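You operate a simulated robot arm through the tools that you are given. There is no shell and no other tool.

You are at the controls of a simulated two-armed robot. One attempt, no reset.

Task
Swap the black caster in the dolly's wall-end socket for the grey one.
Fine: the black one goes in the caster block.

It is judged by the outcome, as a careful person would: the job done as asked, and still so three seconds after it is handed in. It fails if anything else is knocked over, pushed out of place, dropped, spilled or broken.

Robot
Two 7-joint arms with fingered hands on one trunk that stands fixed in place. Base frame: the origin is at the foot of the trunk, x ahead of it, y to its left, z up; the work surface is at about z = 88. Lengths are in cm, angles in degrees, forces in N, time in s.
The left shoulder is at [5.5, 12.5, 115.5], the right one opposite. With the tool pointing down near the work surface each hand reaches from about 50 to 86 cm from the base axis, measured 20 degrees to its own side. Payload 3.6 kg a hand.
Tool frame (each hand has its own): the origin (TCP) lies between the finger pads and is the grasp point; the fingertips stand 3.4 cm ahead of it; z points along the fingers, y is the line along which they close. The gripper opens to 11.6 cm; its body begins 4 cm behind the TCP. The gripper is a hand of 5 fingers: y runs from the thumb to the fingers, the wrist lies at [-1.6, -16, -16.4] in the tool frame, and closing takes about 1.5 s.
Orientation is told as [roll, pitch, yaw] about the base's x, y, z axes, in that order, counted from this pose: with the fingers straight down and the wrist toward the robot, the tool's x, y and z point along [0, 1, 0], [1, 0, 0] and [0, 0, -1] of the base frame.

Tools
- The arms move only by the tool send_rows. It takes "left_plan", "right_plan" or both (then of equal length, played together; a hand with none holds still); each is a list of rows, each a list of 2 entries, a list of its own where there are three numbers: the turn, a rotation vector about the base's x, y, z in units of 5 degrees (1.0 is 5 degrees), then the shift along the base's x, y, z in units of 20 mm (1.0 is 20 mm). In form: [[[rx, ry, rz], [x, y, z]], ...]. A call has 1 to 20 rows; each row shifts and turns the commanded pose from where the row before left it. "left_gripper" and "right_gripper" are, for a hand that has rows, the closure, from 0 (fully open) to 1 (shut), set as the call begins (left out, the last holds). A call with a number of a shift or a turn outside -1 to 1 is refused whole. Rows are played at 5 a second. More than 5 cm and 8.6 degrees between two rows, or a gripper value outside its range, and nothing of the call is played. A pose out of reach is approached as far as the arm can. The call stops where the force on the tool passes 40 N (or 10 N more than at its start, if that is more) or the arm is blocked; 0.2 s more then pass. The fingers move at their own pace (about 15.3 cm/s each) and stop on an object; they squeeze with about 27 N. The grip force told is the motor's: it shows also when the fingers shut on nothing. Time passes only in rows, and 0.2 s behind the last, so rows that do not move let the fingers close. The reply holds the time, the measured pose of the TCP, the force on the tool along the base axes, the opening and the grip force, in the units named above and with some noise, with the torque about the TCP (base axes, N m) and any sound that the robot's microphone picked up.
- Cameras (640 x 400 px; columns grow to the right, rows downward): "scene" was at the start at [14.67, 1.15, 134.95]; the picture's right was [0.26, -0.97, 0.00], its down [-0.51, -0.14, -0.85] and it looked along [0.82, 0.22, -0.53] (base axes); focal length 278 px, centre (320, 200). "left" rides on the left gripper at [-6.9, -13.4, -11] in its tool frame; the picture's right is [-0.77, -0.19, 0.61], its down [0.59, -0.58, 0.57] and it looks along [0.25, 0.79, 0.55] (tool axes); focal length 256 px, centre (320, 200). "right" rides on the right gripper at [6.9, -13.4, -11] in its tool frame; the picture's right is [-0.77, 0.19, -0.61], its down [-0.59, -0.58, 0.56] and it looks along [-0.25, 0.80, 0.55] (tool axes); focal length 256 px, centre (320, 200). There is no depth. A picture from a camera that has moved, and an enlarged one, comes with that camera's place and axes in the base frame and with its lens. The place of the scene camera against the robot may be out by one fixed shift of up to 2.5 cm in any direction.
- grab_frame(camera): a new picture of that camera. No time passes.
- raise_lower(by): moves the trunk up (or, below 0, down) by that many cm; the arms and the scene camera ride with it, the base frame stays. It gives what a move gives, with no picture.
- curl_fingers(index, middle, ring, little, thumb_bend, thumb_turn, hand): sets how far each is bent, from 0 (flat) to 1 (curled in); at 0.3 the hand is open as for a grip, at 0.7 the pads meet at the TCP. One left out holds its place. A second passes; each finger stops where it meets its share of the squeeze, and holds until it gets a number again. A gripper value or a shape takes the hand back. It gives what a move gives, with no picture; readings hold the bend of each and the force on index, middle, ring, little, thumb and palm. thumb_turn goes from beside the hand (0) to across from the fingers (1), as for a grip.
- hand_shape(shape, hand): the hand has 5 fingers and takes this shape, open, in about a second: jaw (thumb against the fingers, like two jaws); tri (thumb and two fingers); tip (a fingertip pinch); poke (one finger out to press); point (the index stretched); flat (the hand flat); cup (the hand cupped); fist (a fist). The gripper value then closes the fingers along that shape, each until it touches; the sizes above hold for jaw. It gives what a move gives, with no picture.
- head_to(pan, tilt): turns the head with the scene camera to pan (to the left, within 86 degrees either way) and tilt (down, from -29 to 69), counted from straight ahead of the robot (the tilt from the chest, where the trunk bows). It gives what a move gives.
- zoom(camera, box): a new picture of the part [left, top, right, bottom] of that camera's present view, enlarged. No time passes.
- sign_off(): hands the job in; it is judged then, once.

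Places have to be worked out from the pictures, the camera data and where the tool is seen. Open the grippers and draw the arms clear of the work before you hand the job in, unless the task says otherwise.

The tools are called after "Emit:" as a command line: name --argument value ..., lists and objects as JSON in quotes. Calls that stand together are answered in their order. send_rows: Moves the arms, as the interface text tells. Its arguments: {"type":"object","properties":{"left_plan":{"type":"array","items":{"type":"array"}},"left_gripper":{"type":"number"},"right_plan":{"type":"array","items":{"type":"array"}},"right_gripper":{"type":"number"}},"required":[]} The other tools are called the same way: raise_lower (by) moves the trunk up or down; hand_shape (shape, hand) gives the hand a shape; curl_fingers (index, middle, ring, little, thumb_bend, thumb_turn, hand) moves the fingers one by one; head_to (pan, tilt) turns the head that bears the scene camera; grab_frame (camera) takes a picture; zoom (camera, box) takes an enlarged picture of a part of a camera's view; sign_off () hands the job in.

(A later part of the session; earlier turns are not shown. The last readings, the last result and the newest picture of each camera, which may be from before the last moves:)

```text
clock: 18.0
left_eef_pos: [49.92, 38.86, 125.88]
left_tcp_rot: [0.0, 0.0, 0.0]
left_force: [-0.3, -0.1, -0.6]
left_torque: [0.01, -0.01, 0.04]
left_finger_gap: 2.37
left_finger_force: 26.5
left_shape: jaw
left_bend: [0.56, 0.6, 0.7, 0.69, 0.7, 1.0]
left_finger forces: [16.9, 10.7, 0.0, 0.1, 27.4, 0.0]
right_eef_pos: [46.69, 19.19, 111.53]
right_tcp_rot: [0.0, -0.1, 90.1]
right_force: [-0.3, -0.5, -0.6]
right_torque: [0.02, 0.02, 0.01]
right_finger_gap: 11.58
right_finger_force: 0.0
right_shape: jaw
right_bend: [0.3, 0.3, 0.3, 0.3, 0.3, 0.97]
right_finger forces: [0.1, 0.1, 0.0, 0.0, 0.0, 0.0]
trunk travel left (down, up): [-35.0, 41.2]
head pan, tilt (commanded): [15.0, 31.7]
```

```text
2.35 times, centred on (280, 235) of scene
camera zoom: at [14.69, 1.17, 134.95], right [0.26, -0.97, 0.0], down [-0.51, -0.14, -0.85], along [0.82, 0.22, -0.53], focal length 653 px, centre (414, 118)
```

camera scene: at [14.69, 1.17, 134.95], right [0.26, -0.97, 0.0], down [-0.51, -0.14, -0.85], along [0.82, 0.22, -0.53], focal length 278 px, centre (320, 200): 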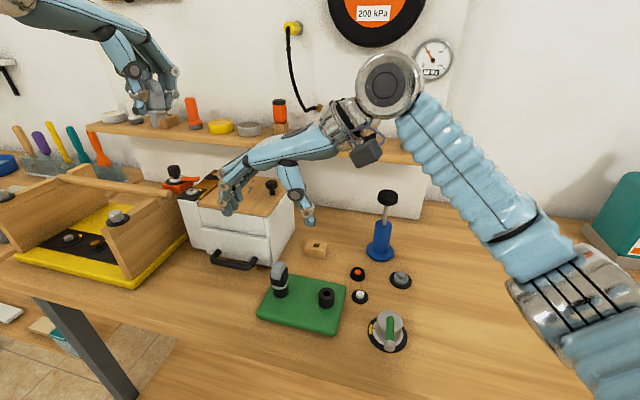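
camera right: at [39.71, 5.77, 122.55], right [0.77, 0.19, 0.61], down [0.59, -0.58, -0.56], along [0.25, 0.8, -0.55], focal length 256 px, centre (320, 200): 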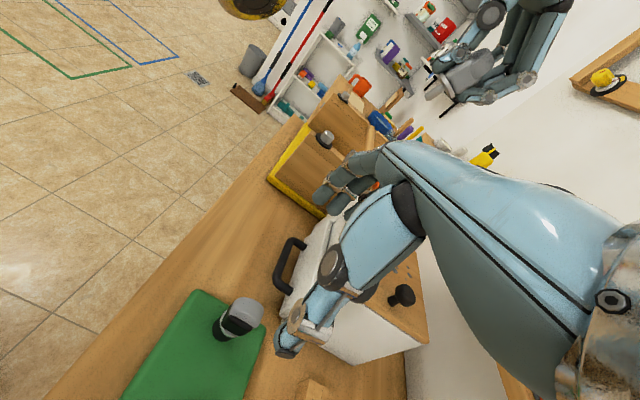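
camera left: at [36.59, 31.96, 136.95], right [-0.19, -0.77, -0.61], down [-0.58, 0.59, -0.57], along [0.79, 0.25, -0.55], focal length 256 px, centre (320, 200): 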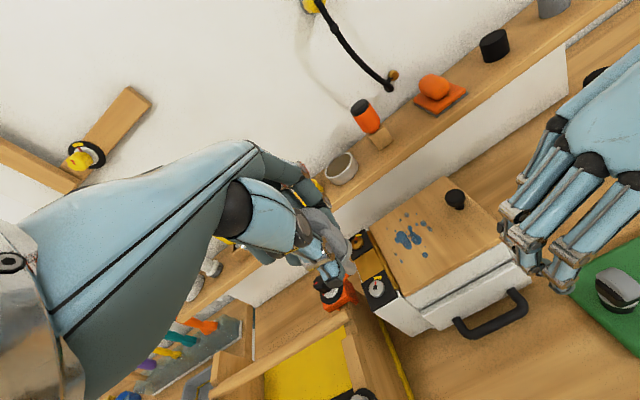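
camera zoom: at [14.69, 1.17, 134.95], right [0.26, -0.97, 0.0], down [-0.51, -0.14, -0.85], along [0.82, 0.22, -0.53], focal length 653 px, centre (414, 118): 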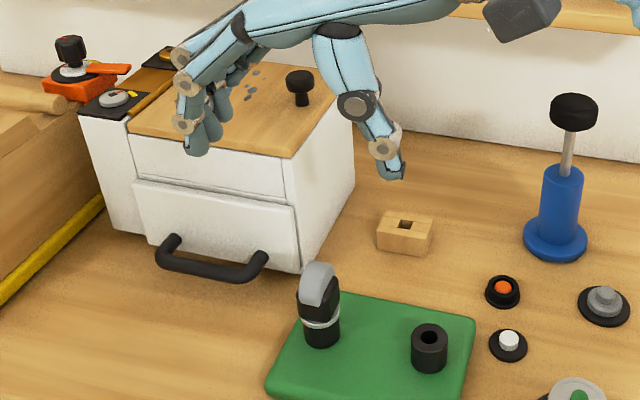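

Triangulating both wrist cameras puts the black caster's axis at about (47.6, 19.0), with heading within about 4° of x. The cabinet handle's corner is near (50.6, 26.5, 92.5), so I part-close the right hand to about 6.4 cm before descending to stay clear of it. I go down to about z 103 first.

Emit:
send_rows --right_plan '[[[0, 0, 0], [0.2, 0, 0]], [[0, 0, 0], [0.25, 0, 0]], [[0, 0, 0], [0, 0, 0]], [[0, 0, 0], [0, 0, -0.7]], [[0, 0, 0], [0, 0, -0.9]], [[0, 0, 0], [0, 0, -0.9]], [[0, 0, 0], [0, 0, -0.9]], [[0, 0, 0], [0, 0, -0.8]], [[0, 0, 0], [0, 0, 0]]]' --right_gripper 0.45

Emit:
grab_frame --camera "right"

Emit:
zoom --camera "scene" --box '[210, 150, 350, 320]'

Emit:
zoom --camera "left" --box '[500, 180, 640, 340]'

```text
clock: 20.0
left_eef_pos: [49.84, 38.95, 125.86]
left_tcp_rot: [0.0, -0.1, -0.1]
left_force: [0.7, 0.2, -0.8]
left_torque: [0.0, -0.01, -0.02]
left_finger_gap: 2.33
left_finger_force: 26.6
left_shape: jaw
left_bend: [0.56, 0.6, 0.7, 0.69, 0.7, 1.0]
left_finger forces: [16.8, 10.8, 0.0, 0.0, 27.4, 0.0]
right_eef_pos: [47.46, 19.25, 103.1]
right_tcp_rot: [-0.1, 0.0, 90.0]
right_force: [-0.3, 0.8, -0.2]
right_torque: [-0.01, -0.01, 0.03]
right_finger_gap: 6.43
right_finger_force: 0.1
right_shape: jaw
right_bend: [0.38, 0.43, 0.59, 0.58, 0.62, 0.99]
right_finger forces: [0.1, 0.0, 0.0, 0.0, 0.1, 0.0]
trunk travel left (down, up): [-35.0, 41.2]
head pan, tilt (commanded): [15.0, 31.7]
```

```text
taken
camera right: at [40.54, 5.83, 114.1], right [0.77, 0.19, 0.61], down [0.59, -0.58, -0.56], along [0.25, 0.8, -0.55], focal length 256 px, centre (320, 200)
```

right: 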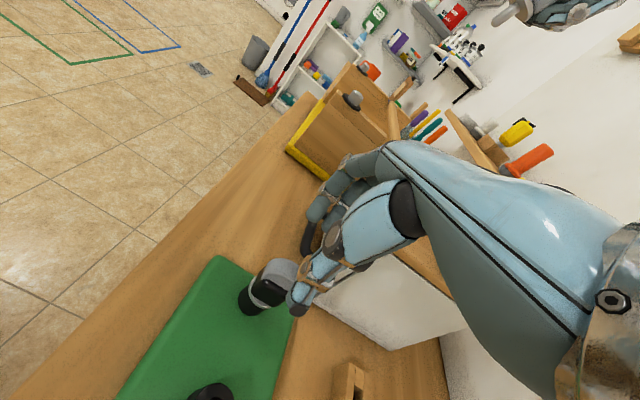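

```text
2.35 times, centred on (280, 235) of scene
camera zoom: at [14.7, 1.22, 134.95], right [0.26, -0.97, 0.0], down [-0.51, -0.14, -0.85], along [0.82, 0.22, -0.53], focal length 653 px, centre (414, 118)
```

zoom: 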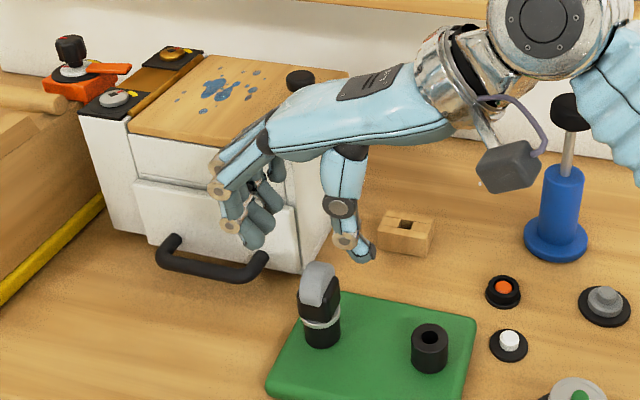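

```text
2.50 times, centred on (570, 260) of left
camera zoom: at [36.6, 32.02, 136.94], right [-0.19, -0.77, -0.61], down [-0.58, 0.59, -0.57], along [0.79, 0.25, -0.55], focal length 640 px, centre (-305, 50)
```

zoom: 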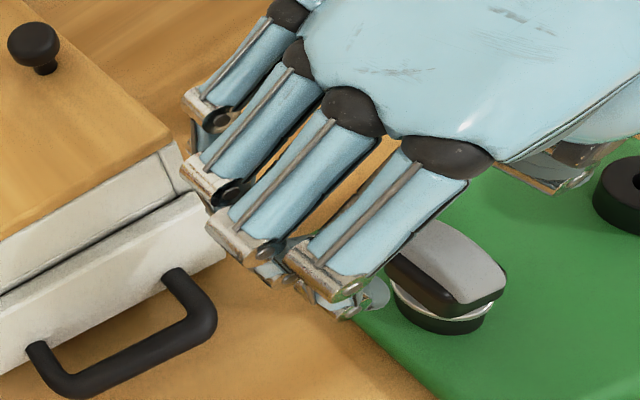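

The descent is clear. I zoom further with the left and right cameras to check how the caster sits between thumb and fingers.

Emit:
zoom --camera "right" --box '[220, 220, 340, 330]'

Emit:
zoom --camera "left" --box '[580, 240, 640, 300]'

Emit:
zoom --camera "scene" --box '[250, 220, 320, 320]'

```text
3.64 times, centred on (280, 275) of right
camera zoom: at [40.54, 5.83, 114.1], right [0.77, 0.19, 0.61], down [0.59, -0.58, -0.56], along [0.25, 0.8, -0.55], focal length 931 px, centre (466, -73)
```

zoom: 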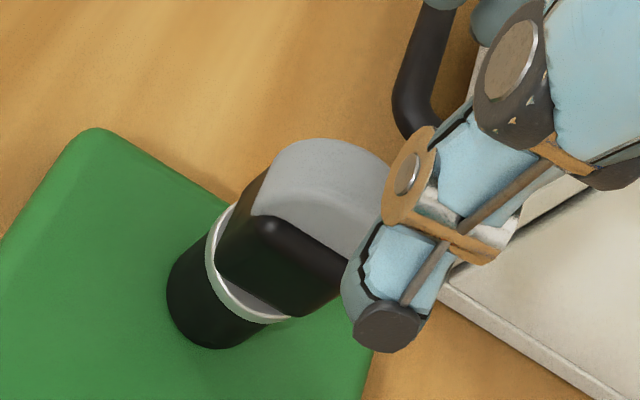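

```text
6.67 times, centred on (610, 270) of left
camera zoom: at [36.6, 32.02, 136.94], right [-0.19, -0.77, -0.61], down [-0.58, 0.59, -0.57], along [0.79, 0.25, -0.55], focal length 1707 px, centre (-1613, -267)
```

zoom: 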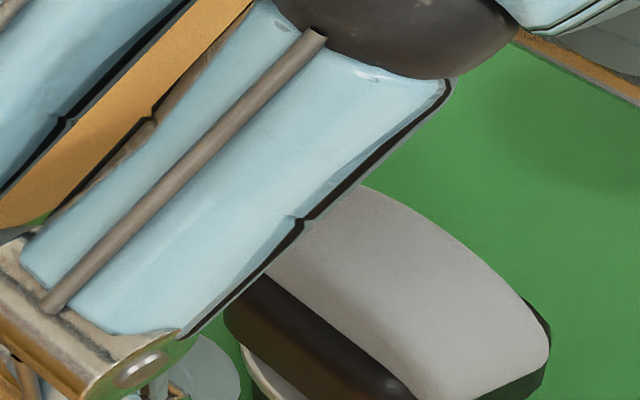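

```text
4.00 times, centred on (285, 270) of scene
camera zoom: at [14.7, 1.22, 134.95], right [0.26, -0.97, 0.0], down [-0.51, -0.14, -0.85], along [0.82, 0.22, -0.53], focal length 1111 px, centre (460, -80)
```

zoom: 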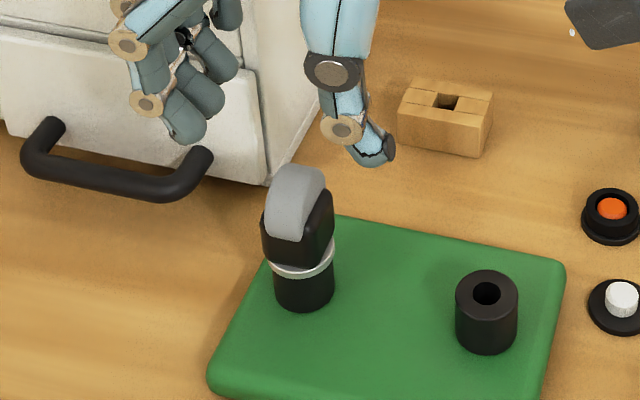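

Both cameras agree on the caster axis near (47.7, 19.05), and the handle corner works out at about (50.7, 28, 90.5), clear of the fingers. I shift x by +0.2 and descend to about z 97.2.

Emit:
send_rows --right_plan '[[[0, 0, 0], [0.1, 0, -0.6]], [[0, 0, 0], [0, 0, -0.7]], [[0, 0, 0], [0, 0, -0.7]], [[0, 0, 0], [0, 0, -0.5]], [[0, 0, 0], [0, 0, -0.43]], [[0, 0, 0], [0, 0, 0]]]'

Emit:
zoom --camera "right" --box '[220, 180, 380, 320]'

Emit:
zoom --camera "scene" --box '[240, 220, 340, 320]'

Emit:
zoom --camera "left" --box '[540, 220, 640, 320]'

```text
clock: 21.4
left_eef_pos: [50.08, 38.78, 125.83]
left_tcp_rot: [0.0, 0.1, 0.0]
left_force: [0.1, -0.4, -1.0]
left_torque: [0.0, 0.01, -0.03]
left_finger_gap: 2.34
left_finger_force: 26.7
left_shape: jaw
left_bend: [0.56, 0.6, 0.7, 0.69, 0.7, 1.0]
left_finger forces: [16.9, 10.7, 0.0, 0.0, 27.3, 0.0]
right_eef_pos: [47.55, 19.19, 97.27]
right_tcp_rot: [0.0, 0.1, 90.1]
right_force: [-0.8, 0.2, 0.2]
right_torque: [-0.03, 0.01, 0.01]
right_finger_gap: 6.46
right_finger_force: 0.1
right_shape: jaw
right_bend: [0.38, 0.43, 0.59, 0.58, 0.62, 0.99]
right_finger forces: [0.0, 0.0, 0.1, 0.1, 0.1, 0.0]
trunk travel left (down, up): [-35.0, 41.2]
head pan, tilt (commanded): [15.0, 31.7]
```

```text
2.86 times, centred on (300, 250) of right
camera zoom: at [40.79, 5.88, 108.2], right [0.77, 0.19, 0.61], down [0.59, -0.58, -0.56], along [0.25, 0.79, -0.55], focal length 731 px, centre (377, 57)
```

zoom: 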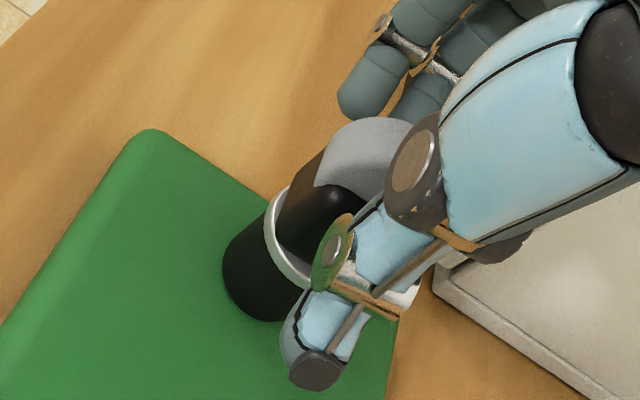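

```text
4.00 times, centred on (290, 270) of scene
camera zoom: at [14.7, 1.22, 134.95], right [0.26, -0.97, 0.0], down [-0.51, -0.14, -0.85], along [0.82, 0.22, -0.53], focal length 1111 px, centre (440, -80)
```

zoom: 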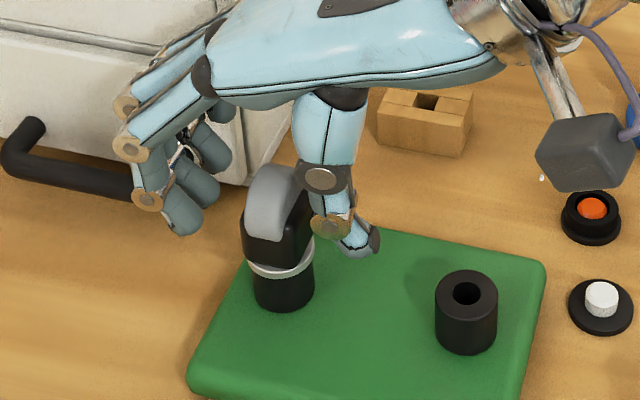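

```text
4.00 times, centred on (590, 270) of left
camera zoom: at [36.6, 32.01, 136.94], right [-0.19, -0.77, -0.61], down [-0.58, 0.59, -0.57], along [0.79, 0.25, -0.55], focal length 1024 px, centre (-760, -80)
```

zoom: 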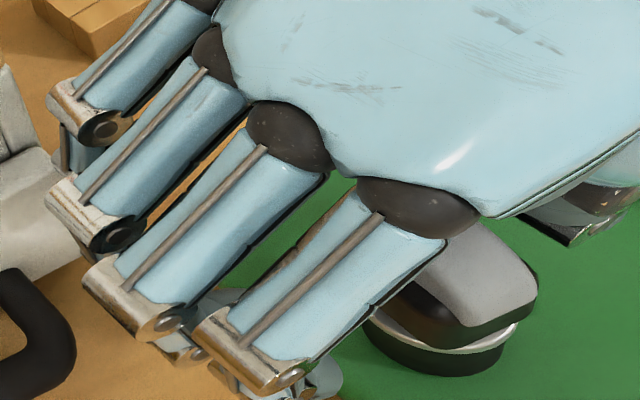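

The thumb and fingers straddle the black head, aligned within a few millimetres. I close the right hand on it.

Emit:
send_rows --right_plan '[[[0, 0, 0], [0, 0, 0]], [[0, 0, 0], [0, 0, 0]], [[0, 0, 0], [0, 0, 0]], [[0, 0, 0], [0, 0, 0]], [[0, 0, 0], [0, 0, 0]], [[0, 0, 0], [0, 0, 0]], [[0, 0, 0], [0, 0, 0]], [[0, 0, 0], [0, 0, 0]]]' --right_gripper 1.0

Emit:
zoom --camera "right" --box '[220, 180, 380, 320]'

Emit:
zoom --camera "scene" --box '[240, 220, 340, 320]'

```text
clock: 23.2
left_eef_pos: [50.07, 38.67, 125.87]
left_tcp_rot: [0.0, 0.0, -0.1]
left_force: [-0.6, -0.2, -0.3]
left_torque: [0.01, -0.01, 0.03]
left_finger_gap: 2.32
left_finger_force: 27.1
left_shape: jaw
left_bend: [0.56, 0.6, 0.7, 0.69, 0.7, 1.0]
left_finger forces: [16.8, 10.7, 0.1, 0.1, 27.4, 0.0]
right_eef_pos: [47.83, 19.16, 97.29]
right_tcp_rot: [-0.1, 0.0, 90.0]
right_force: [2.4, -4.3, 6.4]
right_torque: [0.4, -0.07, -0.01]
right_finger_gap: 2.59
right_finger_force: 27.1
right_shape: jaw
right_bend: [0.62, 0.63, 0.7, 0.71, 0.7, 1.0]
right_finger forces: [19.6, 13.3, 0.0, 0.0, 34.0, 0.1]
trunk travel left (down, up): [-35.0, 41.2]
head pan, tilt (commanded): [15.0, 31.7]
```

```text
2.86 times, centred on (300, 250) of right
camera zoom: at [40.79, 5.79, 108.25], right [0.77, 0.19, 0.61], down [0.59, -0.58, -0.57], along [0.25, 0.8, -0.55], focal length 731 px, centre (377, 57)
```

zoom: 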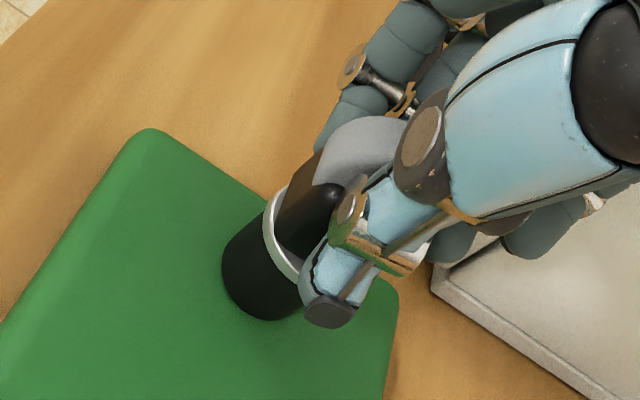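

```text
4.00 times, centred on (290, 270) of scene
camera zoom: at [14.68, 1.12, 134.96], right [0.26, -0.97, 0.0], down [-0.51, -0.14, -0.85], along [0.82, 0.22, -0.53], focal length 1111 px, centre (440, -80)
```

zoom: 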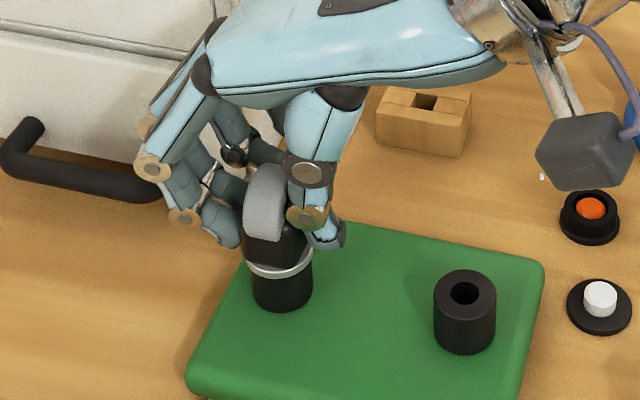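

The grip is firm (gap 2.59, index and middle against the thumb). I lift slowly, watching the force and the dolly.

Emit:
send_rows --right_plan '[[[0, 0, 0], [0, 0, 0.15]], [[0, 0, 0], [0, 0, 0.15]], [[0, 0, 0], [0, 0, 0.2]], [[0, 0, 0], [0, 0, 0.25]], [[0, 0, 0], [0, 0, 0.25]], [[0, 0, 0], [0, 0, 0]]]'

Emit:
zoom --camera "scene" --box '[240, 220, 340, 320]'

Emit:
zoom --camera "right" --box '[220, 180, 380, 320]'

```text
clock: 24.6
left_eef_pos: [50.06, 38.81, 125.95]
left_tcp_rot: [-0.1, -0.1, -0.1]
left_force: [-0.3, 0.4, -1.0]
left_torque: [-0.01, -0.04, -0.04]
left_finger_gap: 2.31
left_finger_force: 27.7
left_shape: jaw
left_bend: [0.56, 0.6, 0.7, 0.69, 0.7, 1.0]
left_finger forces: [16.8, 10.8, 0.0, 0.0, 27.4, 0.0]
right_eef_pos: [47.62, 19.23, 99.09]
right_tcp_rot: [0.0, 0.1, 90.0]
right_force: [0.1, 1.5, 2.6]
right_torque: [0.08, 0.01, -0.01]
right_finger_gap: 1.88
right_finger_force: 27.1
right_shape: jaw
right_bend: [0.62, 0.63, 0.7, 0.71, 0.7, 1.0]
right_finger forces: [20.8, 14.0, 0.0, 0.1, 38.3, 0.1]
trunk travel left (down, up): [-35.0, 41.2]
head pan, tilt (commanded): [15.0, 31.7]
```

```text
4.00 times, centred on (290, 270) of scene
camera zoom: at [14.7, 1.25, 134.95], right [0.26, -0.97, 0.0], down [-0.51, -0.14, -0.85], along [0.82, 0.22, -0.53], focal length 1111 px, centre (440, -80)
```

zoom: 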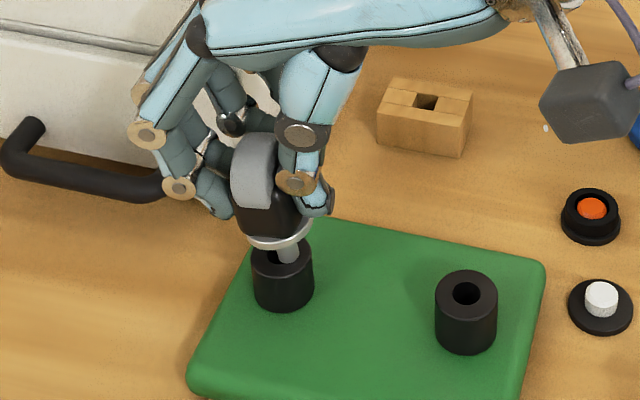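

```text
2.86 times, centred on (300, 250) of right
camera zoom: at [40.79, 5.85, 110.26], right [0.77, 0.19, 0.61], down [0.59, -0.58, -0.56], along [0.25, 0.79, -0.55], focal length 731 px, centre (377, 57)
```

zoom: 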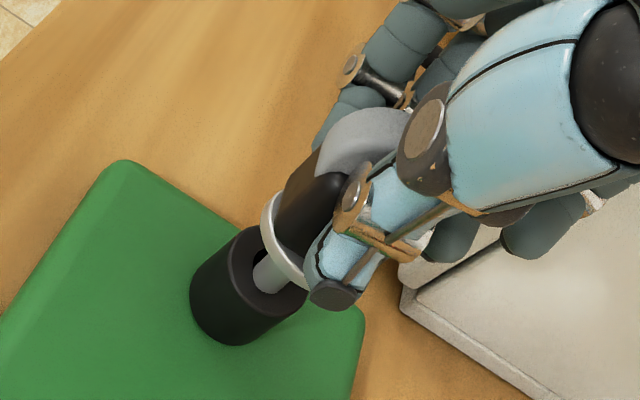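

The caster is coming out, but it appears to tilt in the grip. I look closely from several cameras before deciding whether to reseat and regrip.

Emit:
zoom --camera "scene" --box '[265, 240, 325, 310]'

Emit:
zoom --camera "right" --box '[250, 210, 350, 300]'

Emit:
zoom --camera "left" --box '[540, 200, 640, 320]'

```text
5.71 times, centred on (295, 275) of scene
camera zoom: at [14.7, 1.25, 134.95], right [0.26, -0.97, 0.0], down [-0.51, -0.14, -0.85], along [0.82, 0.22, -0.53], focal length 1587 px, centre (463, -229)
```

zoom: 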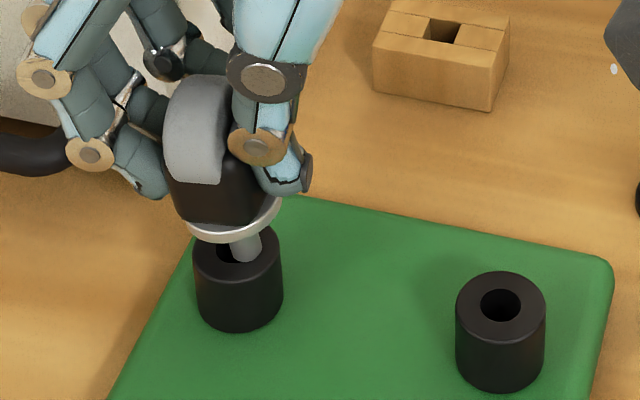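

```text
4.44 times, centred on (300, 255) of right
camera zoom: at [40.79, 5.85, 110.26], right [0.77, 0.19, 0.61], down [0.59, -0.58, -0.56], along [0.25, 0.79, -0.55], focal length 1138 px, centre (409, -44)
```

zoom: 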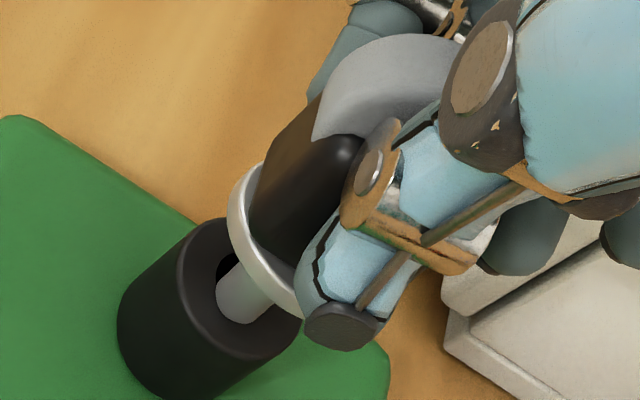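

```text
3.33 times, centred on (590, 260) of left
camera zoom: at [36.62, 32.03, 136.93], right [-0.19, -0.77, -0.61], down [-0.58, 0.59, -0.57], along [0.79, 0.25, -0.55], focal length 853 px, centre (-580, 0)
```

zoom: 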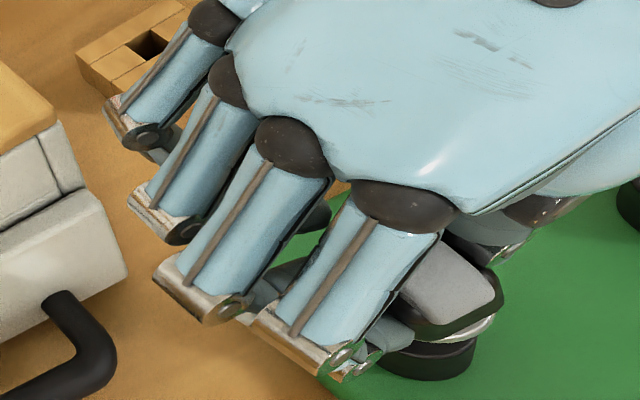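

The caster tilted about 9° because the thumb met it first (its axis is nearer y ≈ 18.7 than my TCP at 19.2). I lower it back into its socket slowly so I can regrip it centred.

Emit:
send_rows --right_plan '[[[0, 0, 0], [0, 0, -0.15]], [[0, 0, 0], [0, 0, -0.15]], [[0, 0, 0], [0, 0, -0.15]], [[0, 0, 0], [0, 0, -0.15]], [[0, 0, 0], [0, 0, -0.15]], [[0, 0, 0], [0, 0, -0.15]], [[0, 0, 0], [0, 0, -0.1]], [[0, 0, 0], [0, 0, 0]]]'

Emit:
zoom --camera "scene" --box '[265, 240, 325, 310]'

Emit:
zoom --camera "right" --box '[250, 210, 350, 300]'

```text
clock: 26.4
left_eef_pos: [49.86, 38.81, 126.04]
left_tcp_rot: [0.0, 0.0, 0.0]
left_force: [1.1, -0.7, -0.3]
left_torque: [0.0, -0.01, 0.01]
left_finger_gap: 2.35
left_finger_force: 27.0
left_shape: jaw
left_bend: [0.56, 0.6, 0.7, 0.69, 0.7, 1.0]
left_finger forces: [16.8, 10.7, 0.1, 0.0, 27.5, 0.0]
right_eef_pos: [47.66, 19.42, 97.39]
right_tcp_rot: [-0.1, -0.2, 90.0]
right_force: [-0.3, 4.6, 12.7]
right_torque: [0.39, 0.02, 0.02]
right_finger_gap: 1.88
right_finger_force: 26.2
right_shape: jaw
right_bend: [0.62, 0.63, 0.7, 0.71, 0.7, 1.0]
right_finger forces: [22.5, 15.7, 0.1, 0.1, 41.0, 0.0]
trunk travel left (down, up): [-35.0, 41.2]
head pan, tilt (commanded): [15.0, 31.7]
```

```text
5.71 times, centred on (295, 275) of scene
camera zoom: at [14.59, 1.24, 134.98], right [0.26, -0.97, 0.0], down [-0.51, -0.14, -0.85], along [0.82, 0.22, -0.52], focal length 1587 px, centre (463, -229)
```

zoom: 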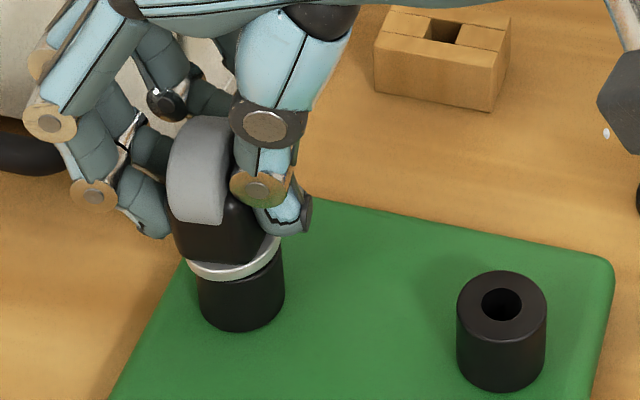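

```text
4.44 times, centred on (300, 255) of right
camera zoom: at [40.74, 5.94, 108.37], right [0.77, 0.19, 0.61], down [0.59, -0.58, -0.57], along [0.25, 0.8, -0.55], focal length 1138 px, centre (409, -44)
```

zoom: 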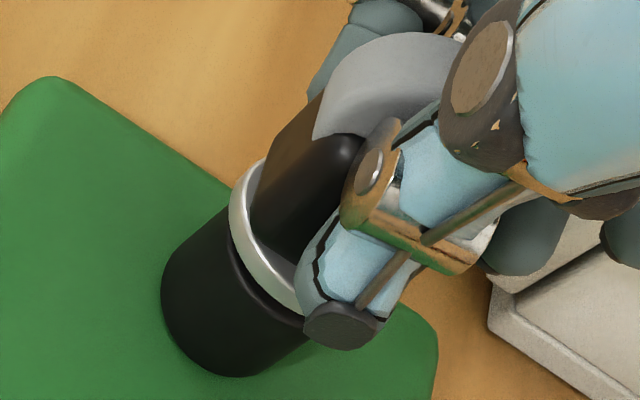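

The stem is back almost fully in, with a slight tilt left by the grip. I open the right hand to 6.4 cm so the caster settles straight.

Emit:
send_rows --right_plan '[[[0, 0, 0], [0, 0, 0]], [[0, 0, 0], [0, 0, 0]], [[0, 0, 0], [0, 0, 0]], [[0, 0, 0], [0, 0, 0]], [[0, 0, 0], [0, 0, 0]]]' --right_gripper 0.45

Emit:
zoom --camera "scene" --box '[265, 240, 325, 310]'

Emit:
zoom --camera "right" --box '[250, 210, 350, 300]'

```text
clock: 27.6
left_eef_pos: [49.92, 38.84, 125.92]
left_tcp_rot: [0.0, 0.0, 0.0]
left_force: [0.4, -0.4, -0.6]
left_torque: [-0.02, 0.02, 0.04]
left_finger_gap: 2.34
left_finger_force: 27.0
left_shape: jaw
left_bend: [0.56, 0.6, 0.7, 0.69, 0.7, 1.0]
left_finger forces: [16.8, 10.7, 0.0, 0.0, 27.5, 0.0]
right_eef_pos: [47.69, 19.35, 97.12]
right_tcp_rot: [-0.1, 0.2, 90.1]
right_force: [0.4, 0.0, -0.4]
right_torque: [0.0, -0.02, -0.03]
right_finger_gap: 6.31
right_finger_force: 0.2
right_shape: jaw
right_bend: [0.38, 0.43, 0.6, 0.58, 0.62, 1.0]
right_finger forces: [0.0, 0.0, 0.0, 0.0, 0.0, 0.0]
trunk travel left (down, up): [-35.0, 41.2]
head pan, tilt (commanded): [15.0, 31.7]
```

```text
5.71 times, centred on (295, 275) of scene
camera zoom: at [14.7, 1.2, 134.95], right [0.26, -0.97, 0.0], down [-0.51, -0.14, -0.85], along [0.82, 0.22, -0.53], focal length 1587 px, centre (463, -229)
```

zoom: 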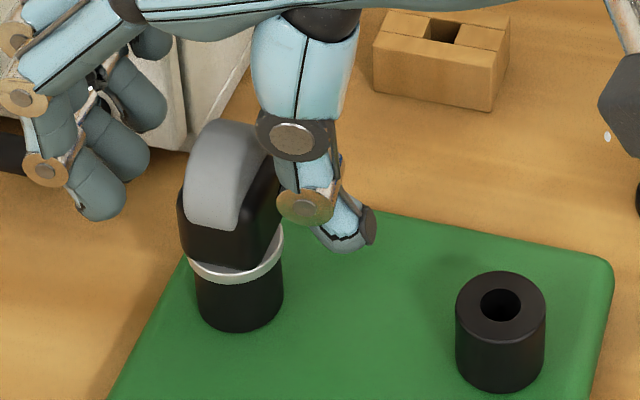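

```text
4.44 times, centred on (300, 255) of right
camera zoom: at [40.84, 5.89, 108.23], right [0.77, 0.19, 0.61], down [0.59, -0.58, -0.56], along [0.25, 0.79, -0.55], focal length 1138 px, centre (409, -44)
```

zoom: 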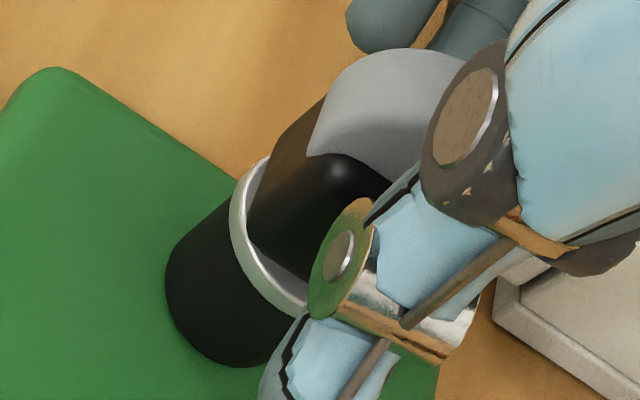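

The caster settled straight again. The views show it nearer the thumb and my grasp about 1 cm high compared with the left hand's good grip. I shift the right hand by −0.55 cm in y and −1.05 cm in z, then check.

Emit:
send_rows --right_plan '[[[0, 0, 0], [0, -0.14, 0]], [[0, 0, 0], [0, -0.14, 0]], [[0, 0, 0], [0, 0, -0.25]], [[0, 0, 0], [0, 0, -0.27]], [[0, 0, 0], [0, 0, 0]]]'

Emit:
zoom --camera "scene" --box '[265, 240, 325, 310]'

Emit:
zoom --camera "right" --box '[220, 180, 380, 320]'

Emit:
zoom --camera "left" --box '[540, 200, 640, 320]'

```text
clock: 28.8
left_eef_pos: [49.99, 38.83, 125.84]
left_tcp_rot: [-0.1, 0.0, -0.1]
left_force: [-0.4, -0.3, 0.3]
left_torque: [-0.02, -0.02, -0.02]
left_finger_gap: 2.36
left_finger_force: 26.8
left_shape: jaw
left_bend: [0.56, 0.6, 0.7, 0.69, 0.7, 1.0]
left_finger forces: [16.8, 10.7, 0.0, 0.0, 27.5, 0.0]
right_eef_pos: [47.61, 18.72, 96.12]
right_tcp_rot: [0.0, 0.0, 90.0]
right_force: [-0.1, 0.2, -0.6]
right_torque: [-0.02, 0.0, -0.01]
right_finger_gap: 6.33
right_finger_force: 0.1
right_shape: jaw
right_bend: [0.38, 0.43, 0.6, 0.58, 0.62, 1.0]
right_finger forces: [0.0, 0.0, 0.1, 0.0, 0.0, 0.1]
trunk travel left (down, up): [-35.0, 41.2]
head pan, tilt (commanded): [15.0, 31.7]
```

```text
5.71 times, centred on (295, 275) of scene
camera zoom: at [14.7, 1.22, 134.95], right [0.26, -0.97, 0.0], down [-0.51, -0.14, -0.85], along [0.82, 0.22, -0.53], focal length 1587 px, centre (463, -229)
```

zoom: 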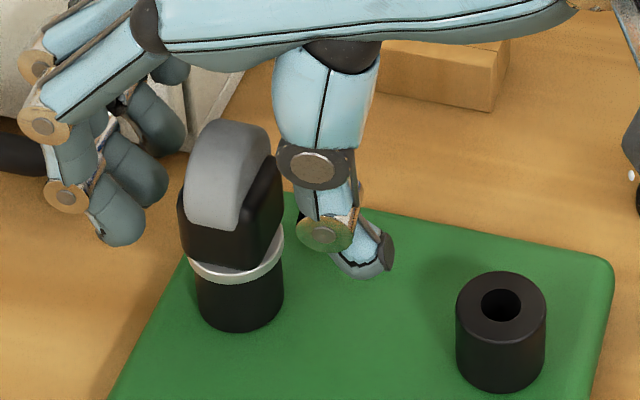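

```text
2.86 times, centred on (300, 250) of right
camera zoom: at [40.84, 5.32, 107.2], right [0.77, 0.19, 0.61], down [0.59, -0.58, -0.57], along [0.25, 0.79, -0.55], focal length 731 px, centre (377, 57)
```

zoom: 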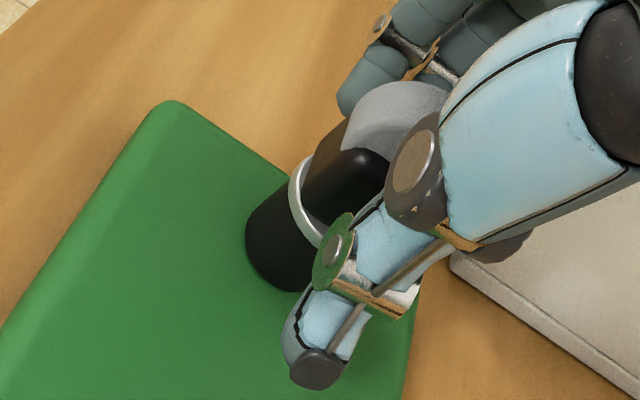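

```text
3.33 times, centred on (590, 260) of left
camera zoom: at [36.6, 32.02, 136.94], right [-0.19, -0.77, -0.61], down [-0.58, 0.59, -0.57], along [0.79, 0.25, -0.55], focal length 853 px, centre (-580, 0)
```

zoom: 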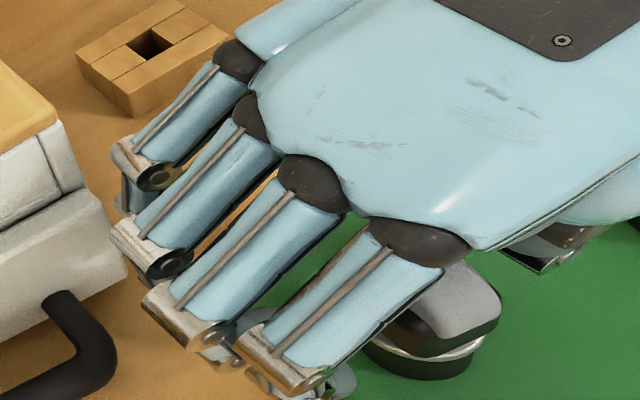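

In hand-camera coordinates the caster now sits just where the grey one did in the left hand's good grip (mirror image, within a few pixels). I close the right hand.

Emit:
send_rows --right_plan '[[[0, 0, 0], [0, 0, 0]], [[0, 0, 0], [0, 0, 0]], [[0, 0, 0], [0, 0, 0]], [[0, 0, 0], [0, 0, 0]], [[0, 0, 0], [0, 0, 0]], [[0, 0, 0], [0, 0, 0]], [[0, 0, 0], [0, 0, 0]], [[0, 0, 0], [0, 0, 0]]]' --right_gripper 1.0

Emit:
zoom --camera "scene" --box '[265, 240, 325, 310]'

Emit:
zoom --camera "right" --box '[220, 180, 380, 320]'

```text
clock: 30.6
left_eef_pos: [50.03, 38.71, 125.91]
left_tcp_rot: [0.0, 0.1, 0.0]
left_force: [-0.3, 0.2, -0.7]
left_torque: [-0.01, -0.03, 0.02]
left_finger_gap: 2.32
left_finger_force: 27.1
left_shape: jaw
left_bend: [0.56, 0.6, 0.7, 0.69, 0.7, 1.0]
left_finger forces: [16.8, 10.8, 0.1, 0.1, 27.5, 0.0]
right_eef_pos: [47.71, 18.54, 96.08]
right_tcp_rot: [0.0, 0.2, 90.1]
right_force: [-1.8, -6.6, -5.2]
right_torque: [0.62, 0.02, 0.03]
right_finger_gap: 2.69
right_finger_force: 26.8
right_shape: jaw
right_bend: [0.53, 0.56, 0.69, 0.69, 0.7, 1.0]
right_finger forces: [15.9, 9.7, 0.0, 0.0, 31.1, 0.0]
trunk travel left (down, up): [-35.0, 41.2]
head pan, tilt (commanded): [15.0, 31.7]
```

```text
5.71 times, centred on (295, 275) of scene
camera zoom: at [14.72, 1.12, 134.94], right [0.26, -0.97, 0.0], down [-0.51, -0.14, -0.85], along [0.82, 0.22, -0.53], focal length 1587 px, centre (463, -229)
```

zoom: 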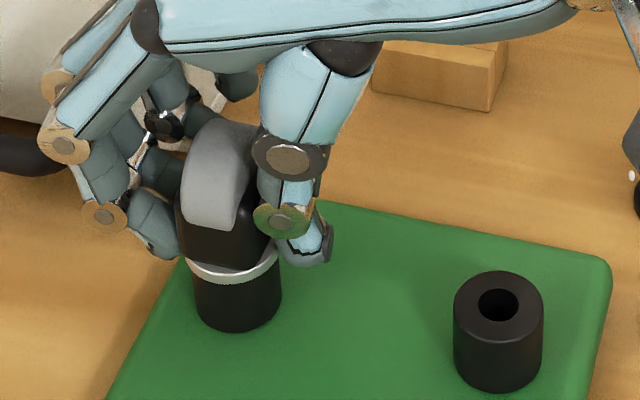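

```text
2.86 times, centred on (300, 250) of right
camera zoom: at [40.86, 5.22, 107.18], right [0.77, 0.19, 0.61], down [0.59, -0.58, -0.57], along [0.25, 0.79, -0.55], focal length 731 px, centre (377, 57)
```

zoom: 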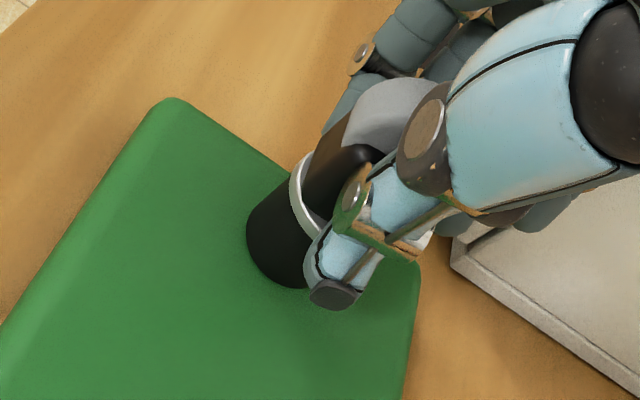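

The grip closed with a torque of 0.62 N·m about x, so it may tilt again. I check whether the grey caster in the left hand is also tilted, to understand the hand's grip.

Emit:
zoom --camera "scene" --box '[100, 40, 200, 140]'

Emit:
zoom --camera "left" --box '[260, 170, 380, 300]'

Emit:
grab_frame --camera "right"

```text
4.00 times, centred on (150, 90) of scene
camera zoom: at [14.72, 1.12, 134.94], right [0.26, -0.97, 0.0], down [-0.51, -0.14, -0.85], along [0.82, 0.22, -0.53], focal length 1111 px, centre (1000, 640)
```

zoom: 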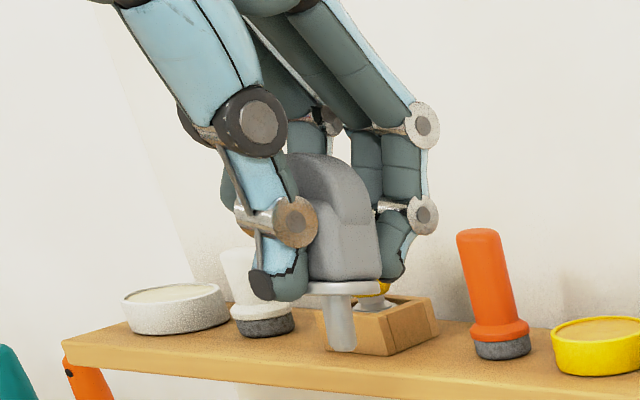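

```text
3.08 times, centred on (320, 235) of left
camera zoom: at [36.64, 31.91, 136.95], right [-0.19, -0.77, -0.61], down [-0.58, 0.59, -0.56], along [0.79, 0.25, -0.55], focal length 788 px, centre (320, 92)
```

zoom: 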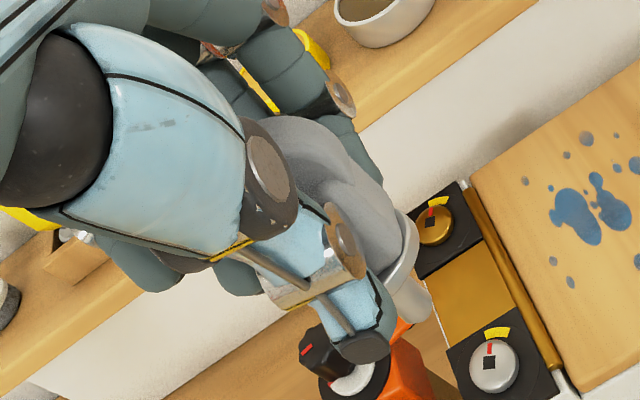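

```text
taken
camera right: at [40.86, 5.22, 107.18], right [0.77, 0.19, 0.61], down [0.59, -0.58, -0.57], along [0.25, 0.79, -0.55], focal length 256 px, centre (320, 200)
```

right: 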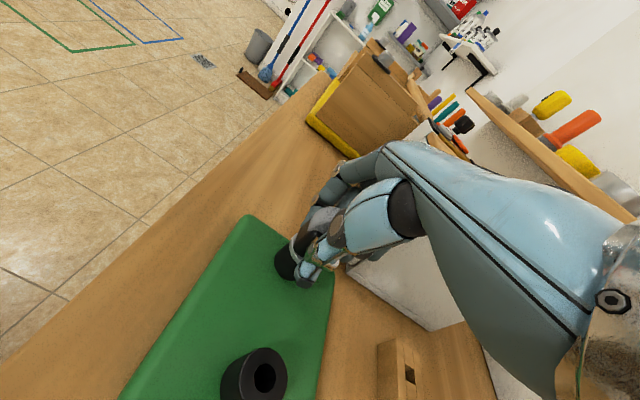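

The grey caster seems a little tilted too. I zoom tightly on its collar and stem with the left camera, and turn the head to view it squarely.

Emit:
zoom --camera "left" --box '[325, 230, 375, 280]'

Emit:
head_to --pan 46 --tilt 15

```text
8.00 times, centred on (350, 255) of left
camera zoom: at [36.64, 31.91, 136.95], right [-0.19, -0.77, -0.61], down [-0.58, 0.59, -0.56], along [0.79, 0.25, -0.55], focal length 2048 px, centre (80, -240)
```

zoom: 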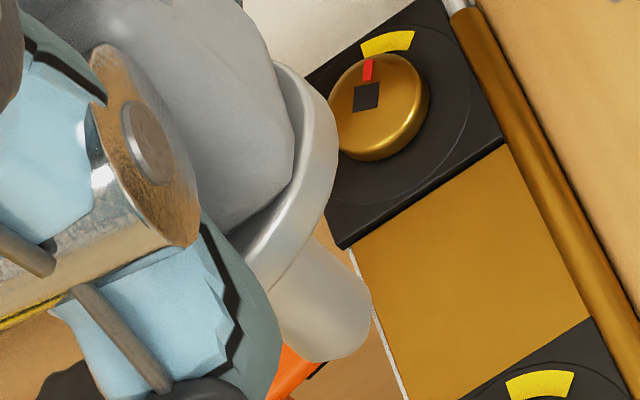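

```text
clock: 31.6
left_eef_pos: [49.9, 38.96, 125.87]
left_tcp_rot: [-0.1, -0.1, 0.1]
left_force: [0.6, -0.1, -0.2]
left_torque: [-0.05, -0.01, 0.01]
left_finger_gap: 2.36
left_finger_force: 26.6
left_shape: jaw
left_bend: [0.56, 0.6, 0.7, 0.69, 0.7, 1.0]
left_finger forces: [16.8, 10.6, 0.0, 0.0, 27.4, 0.0]
right_eef_pos: [47.66, 18.85, 96.32]
right_tcp_rot: [-0.1, -0.2, 90.2]
right_force: [0.4, 0.0, 0.1]
right_torque: [-0.02, -0.02, -0.05]
right_finger_gap: 2.69
right_finger_force: 26.8
right_shape: jaw
right_bend: [0.54, 0.57, 0.69, 0.69, 0.7, 1.0]
right_finger forces: [16.6, 9.7, 0.1, 0.0, 26.3, 0.0]
trunk travel left (down, up): [-35.0, 41.2]
head pan, tilt (commanded): [46.0, 15.0]
```

The right hand's force has relaxed to zero. I take the head picture of the grey caster, and the right camera's picture of the black one.

Emit:
grab_frame --camera "scene"

Emit:
zoom --camera "right" --box '[250, 200, 350, 300]'

Emit:
zoom --camera "left" --box '[540, 200, 640, 320]'

```text
taken
camera scene: at [12.51, 5.64, 137.64], right [0.72, -0.69, 0.0], down [-0.18, -0.19, -0.97], along [0.67, 0.69, -0.26], focal length 278 px, centre (320, 200)
```

scene: 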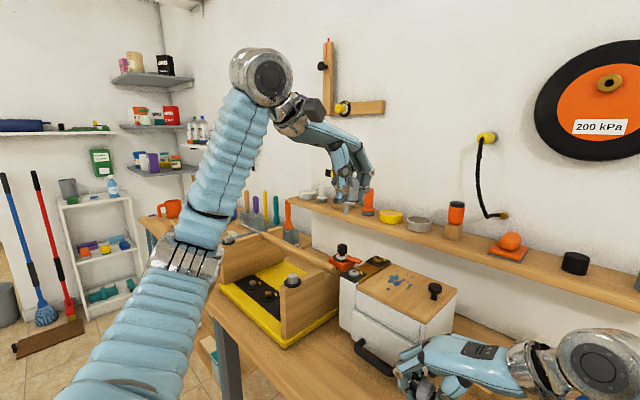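

```text
4.00 times, centred on (300, 250) of right
camera zoom: at [40.81, 5.43, 107.34], right [0.77, 0.19, 0.61], down [0.59, -0.57, -0.57], along [0.25, 0.8, -0.55], focal length 1024 px, centre (400, 0)
```

zoom: 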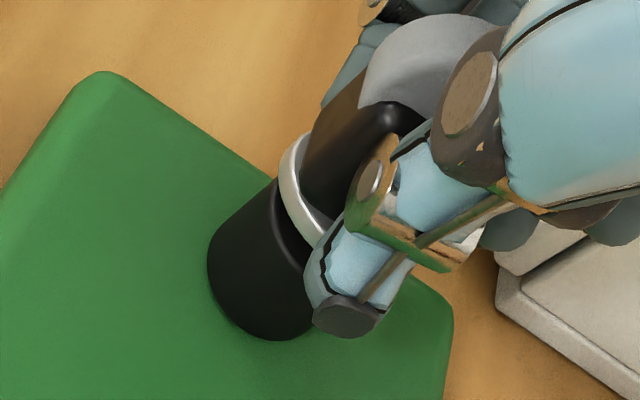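

```text
3.33 times, centred on (590, 260) of left
camera zoom: at [36.55, 32.08, 136.96], right [-0.19, -0.77, -0.61], down [-0.58, 0.59, -0.57], along [0.79, 0.25, -0.55], focal length 853 px, centre (-580, 0)
```

zoom: 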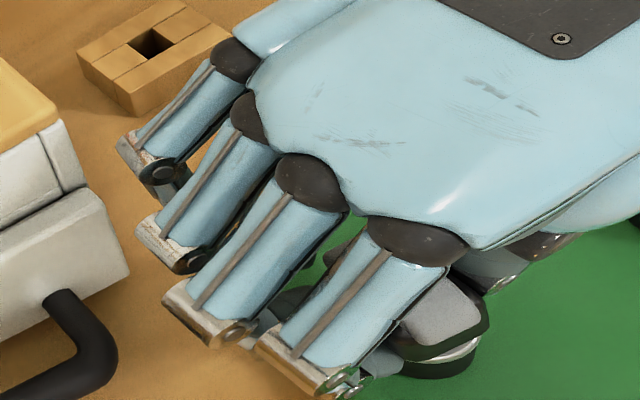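

The pictures suggest the pads of this hand sit slanted by some angle, so a held caster aligns to them with its stem leaning toward the thumb. I zoom in on the grey caster from the turned head to measure that angle.

Emit:
zoom --camera "scene" --box '[315, 150, 385, 220]'

Emit:
zoom --camera "scene" --box '[380, 320, 480, 400]'

```text
5.71 times, centred on (350, 185) of scene
camera zoom: at [12.51, 5.64, 137.64], right [0.72, -0.69, 0.0], down [-0.18, -0.19, -0.97], along [0.67, 0.69, -0.26], focal length 1587 px, centre (149, 286)
```

zoom: 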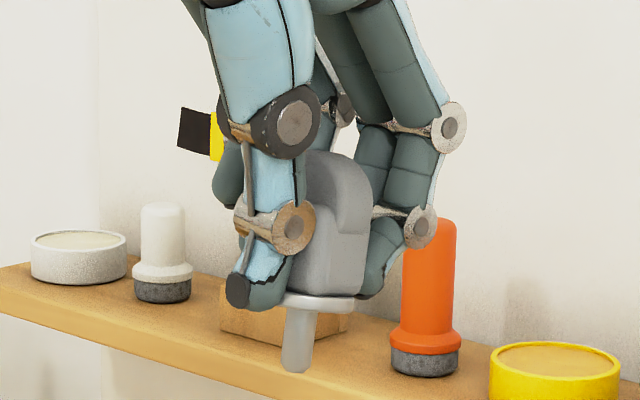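

```text
5.00 times, centred on (430, 360) of scene
camera zoom: at [12.51, 5.64, 137.64], right [0.72, -0.69, 0.0], down [-0.18, -0.19, -0.97], along [0.67, 0.69, -0.26], focal length 1388 px, centre (-230, -600)
```

zoom: 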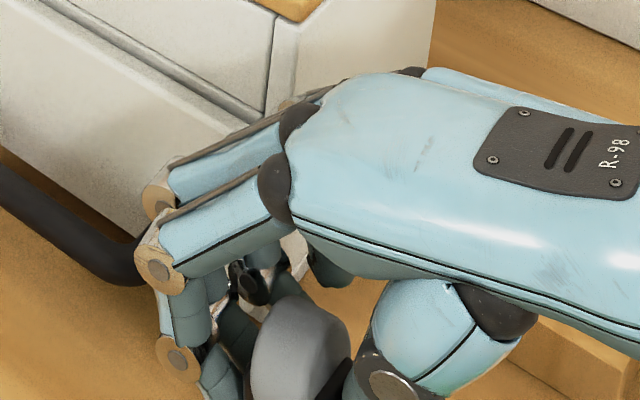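

The grey caster leans about 18° toward the thumb, which is the slant of the hand's pads; the black one will align the same way, and I can undo it by tilting the hand at insertion. The right grip now reads the same balanced forces as the left. I lift the black caster slowly, then turn the head back.

Emit:
send_rows --right_plan '[[[0, 0, 0], [0, 0, 0.12]], [[0, 0, 0], [0, 0, 0.12]], [[0, 0, 0], [0, 0, 0.15]], [[0, 0, 0], [0, 0, 0.15]], [[0, 0, 0], [0, 0, 0.15]], [[0, 0, 0], [0, 0, 0.15]], [[0, 0, 0], [0, 0, 0]]]'

Emit:
head_to --pan 15 --tilt 32

Emit:
zoom --camera "right" --box '[250, 200, 350, 300]'

Emit:
zoom --camera "scene" --box '[240, 220, 340, 320]'

```text
clock: 33.2
left_eef_pos: [50.09, 38.71, 125.9]
left_tcp_rot: [0.0, -0.1, 0.0]
left_force: [0.6, 1.0, -1.4]
left_torque: [0.01, 0.03, -0.01]
left_finger_gap: 2.34
left_finger_force: 27.3
left_shape: jaw
left_bend: [0.56, 0.6, 0.7, 0.69, 0.7, 1.0]
left_finger forces: [16.8, 10.6, 0.0, 0.0, 27.5, 0.0]
right_eef_pos: [47.64, 18.66, 97.91]
right_tcp_rot: [-0.1, 0.0, 90.0]
right_force: [0.0, 0.0, -1.3]
right_torque: [0.01, 0.01, -0.04]
right_finger_gap: 2.68
right_finger_force: 27.0
right_shape: jaw
right_bend: [0.54, 0.57, 0.69, 0.69, 0.7, 1.0]
right_finger forces: [16.6, 9.7, 0.1, 0.0, 26.2, 0.1]
trunk travel left (down, up): [-35.0, 41.2]
head pan, tilt (commanded): [46.0, 15.0]
```

```text
clock: 34.1
left_eef_pos: [49.97, 38.76, 125.87]
left_tcp_rot: [0.0, 0.0, 0.0]
left_force: [0.2, 0.8, -0.9]
left_torque: [0.0, 0.01, 0.01]
left_finger_gap: 2.34
left_finger_force: 26.7
left_shape: jaw
left_bend: [0.56, 0.6, 0.7, 0.69, 0.7, 1.0]
left_finger forces: [16.8, 10.7, 0.0, 0.1, 27.4, 0.1]
right_eef_pos: [47.7, 18.65, 97.85]
right_tcp_rot: [0.0, 0.0, 90.1]
right_force: [-0.5, -0.2, -1.2]
right_torque: [-0.01, -0.03, 0.02]
right_finger_gap: 2.69
right_finger_force: 26.9
right_shape: jaw
right_bend: [0.54, 0.57, 0.69, 0.69, 0.7, 1.0]
right_finger forces: [16.6, 9.7, 0.0, 0.0, 26.1, 0.0]
trunk travel left (down, up): [-35.0, 41.2]
head pan, tilt (commanded): [15.0, 32.0]
```

```text
4.00 times, centred on (300, 250) of right
camera zoom: at [40.79, 5.3, 108.88], right [0.77, 0.19, 0.61], down [0.59, -0.58, -0.57], along [0.25, 0.79, -0.55], focal length 1024 px, centre (400, 0)
```

zoom: 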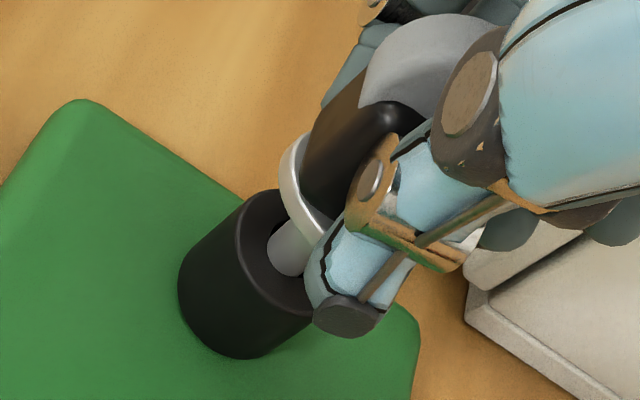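

```text
4.00 times, centred on (290, 270) of scene
camera zoom: at [14.69, 1.23, 134.9], right [0.26, -0.97, 0.0], down [-0.51, -0.14, -0.85], along [0.82, 0.22, -0.53], focal length 1111 px, centre (440, -80)
```

zoom: 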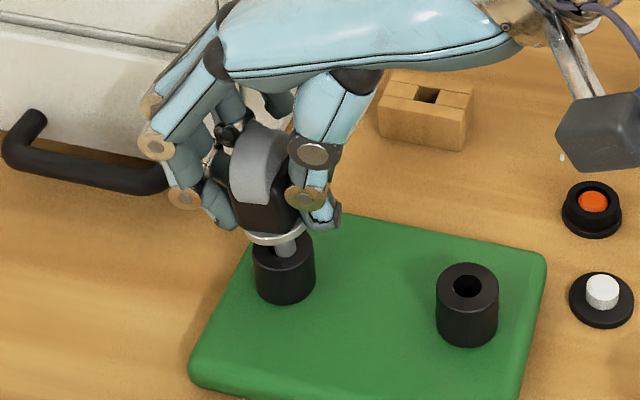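

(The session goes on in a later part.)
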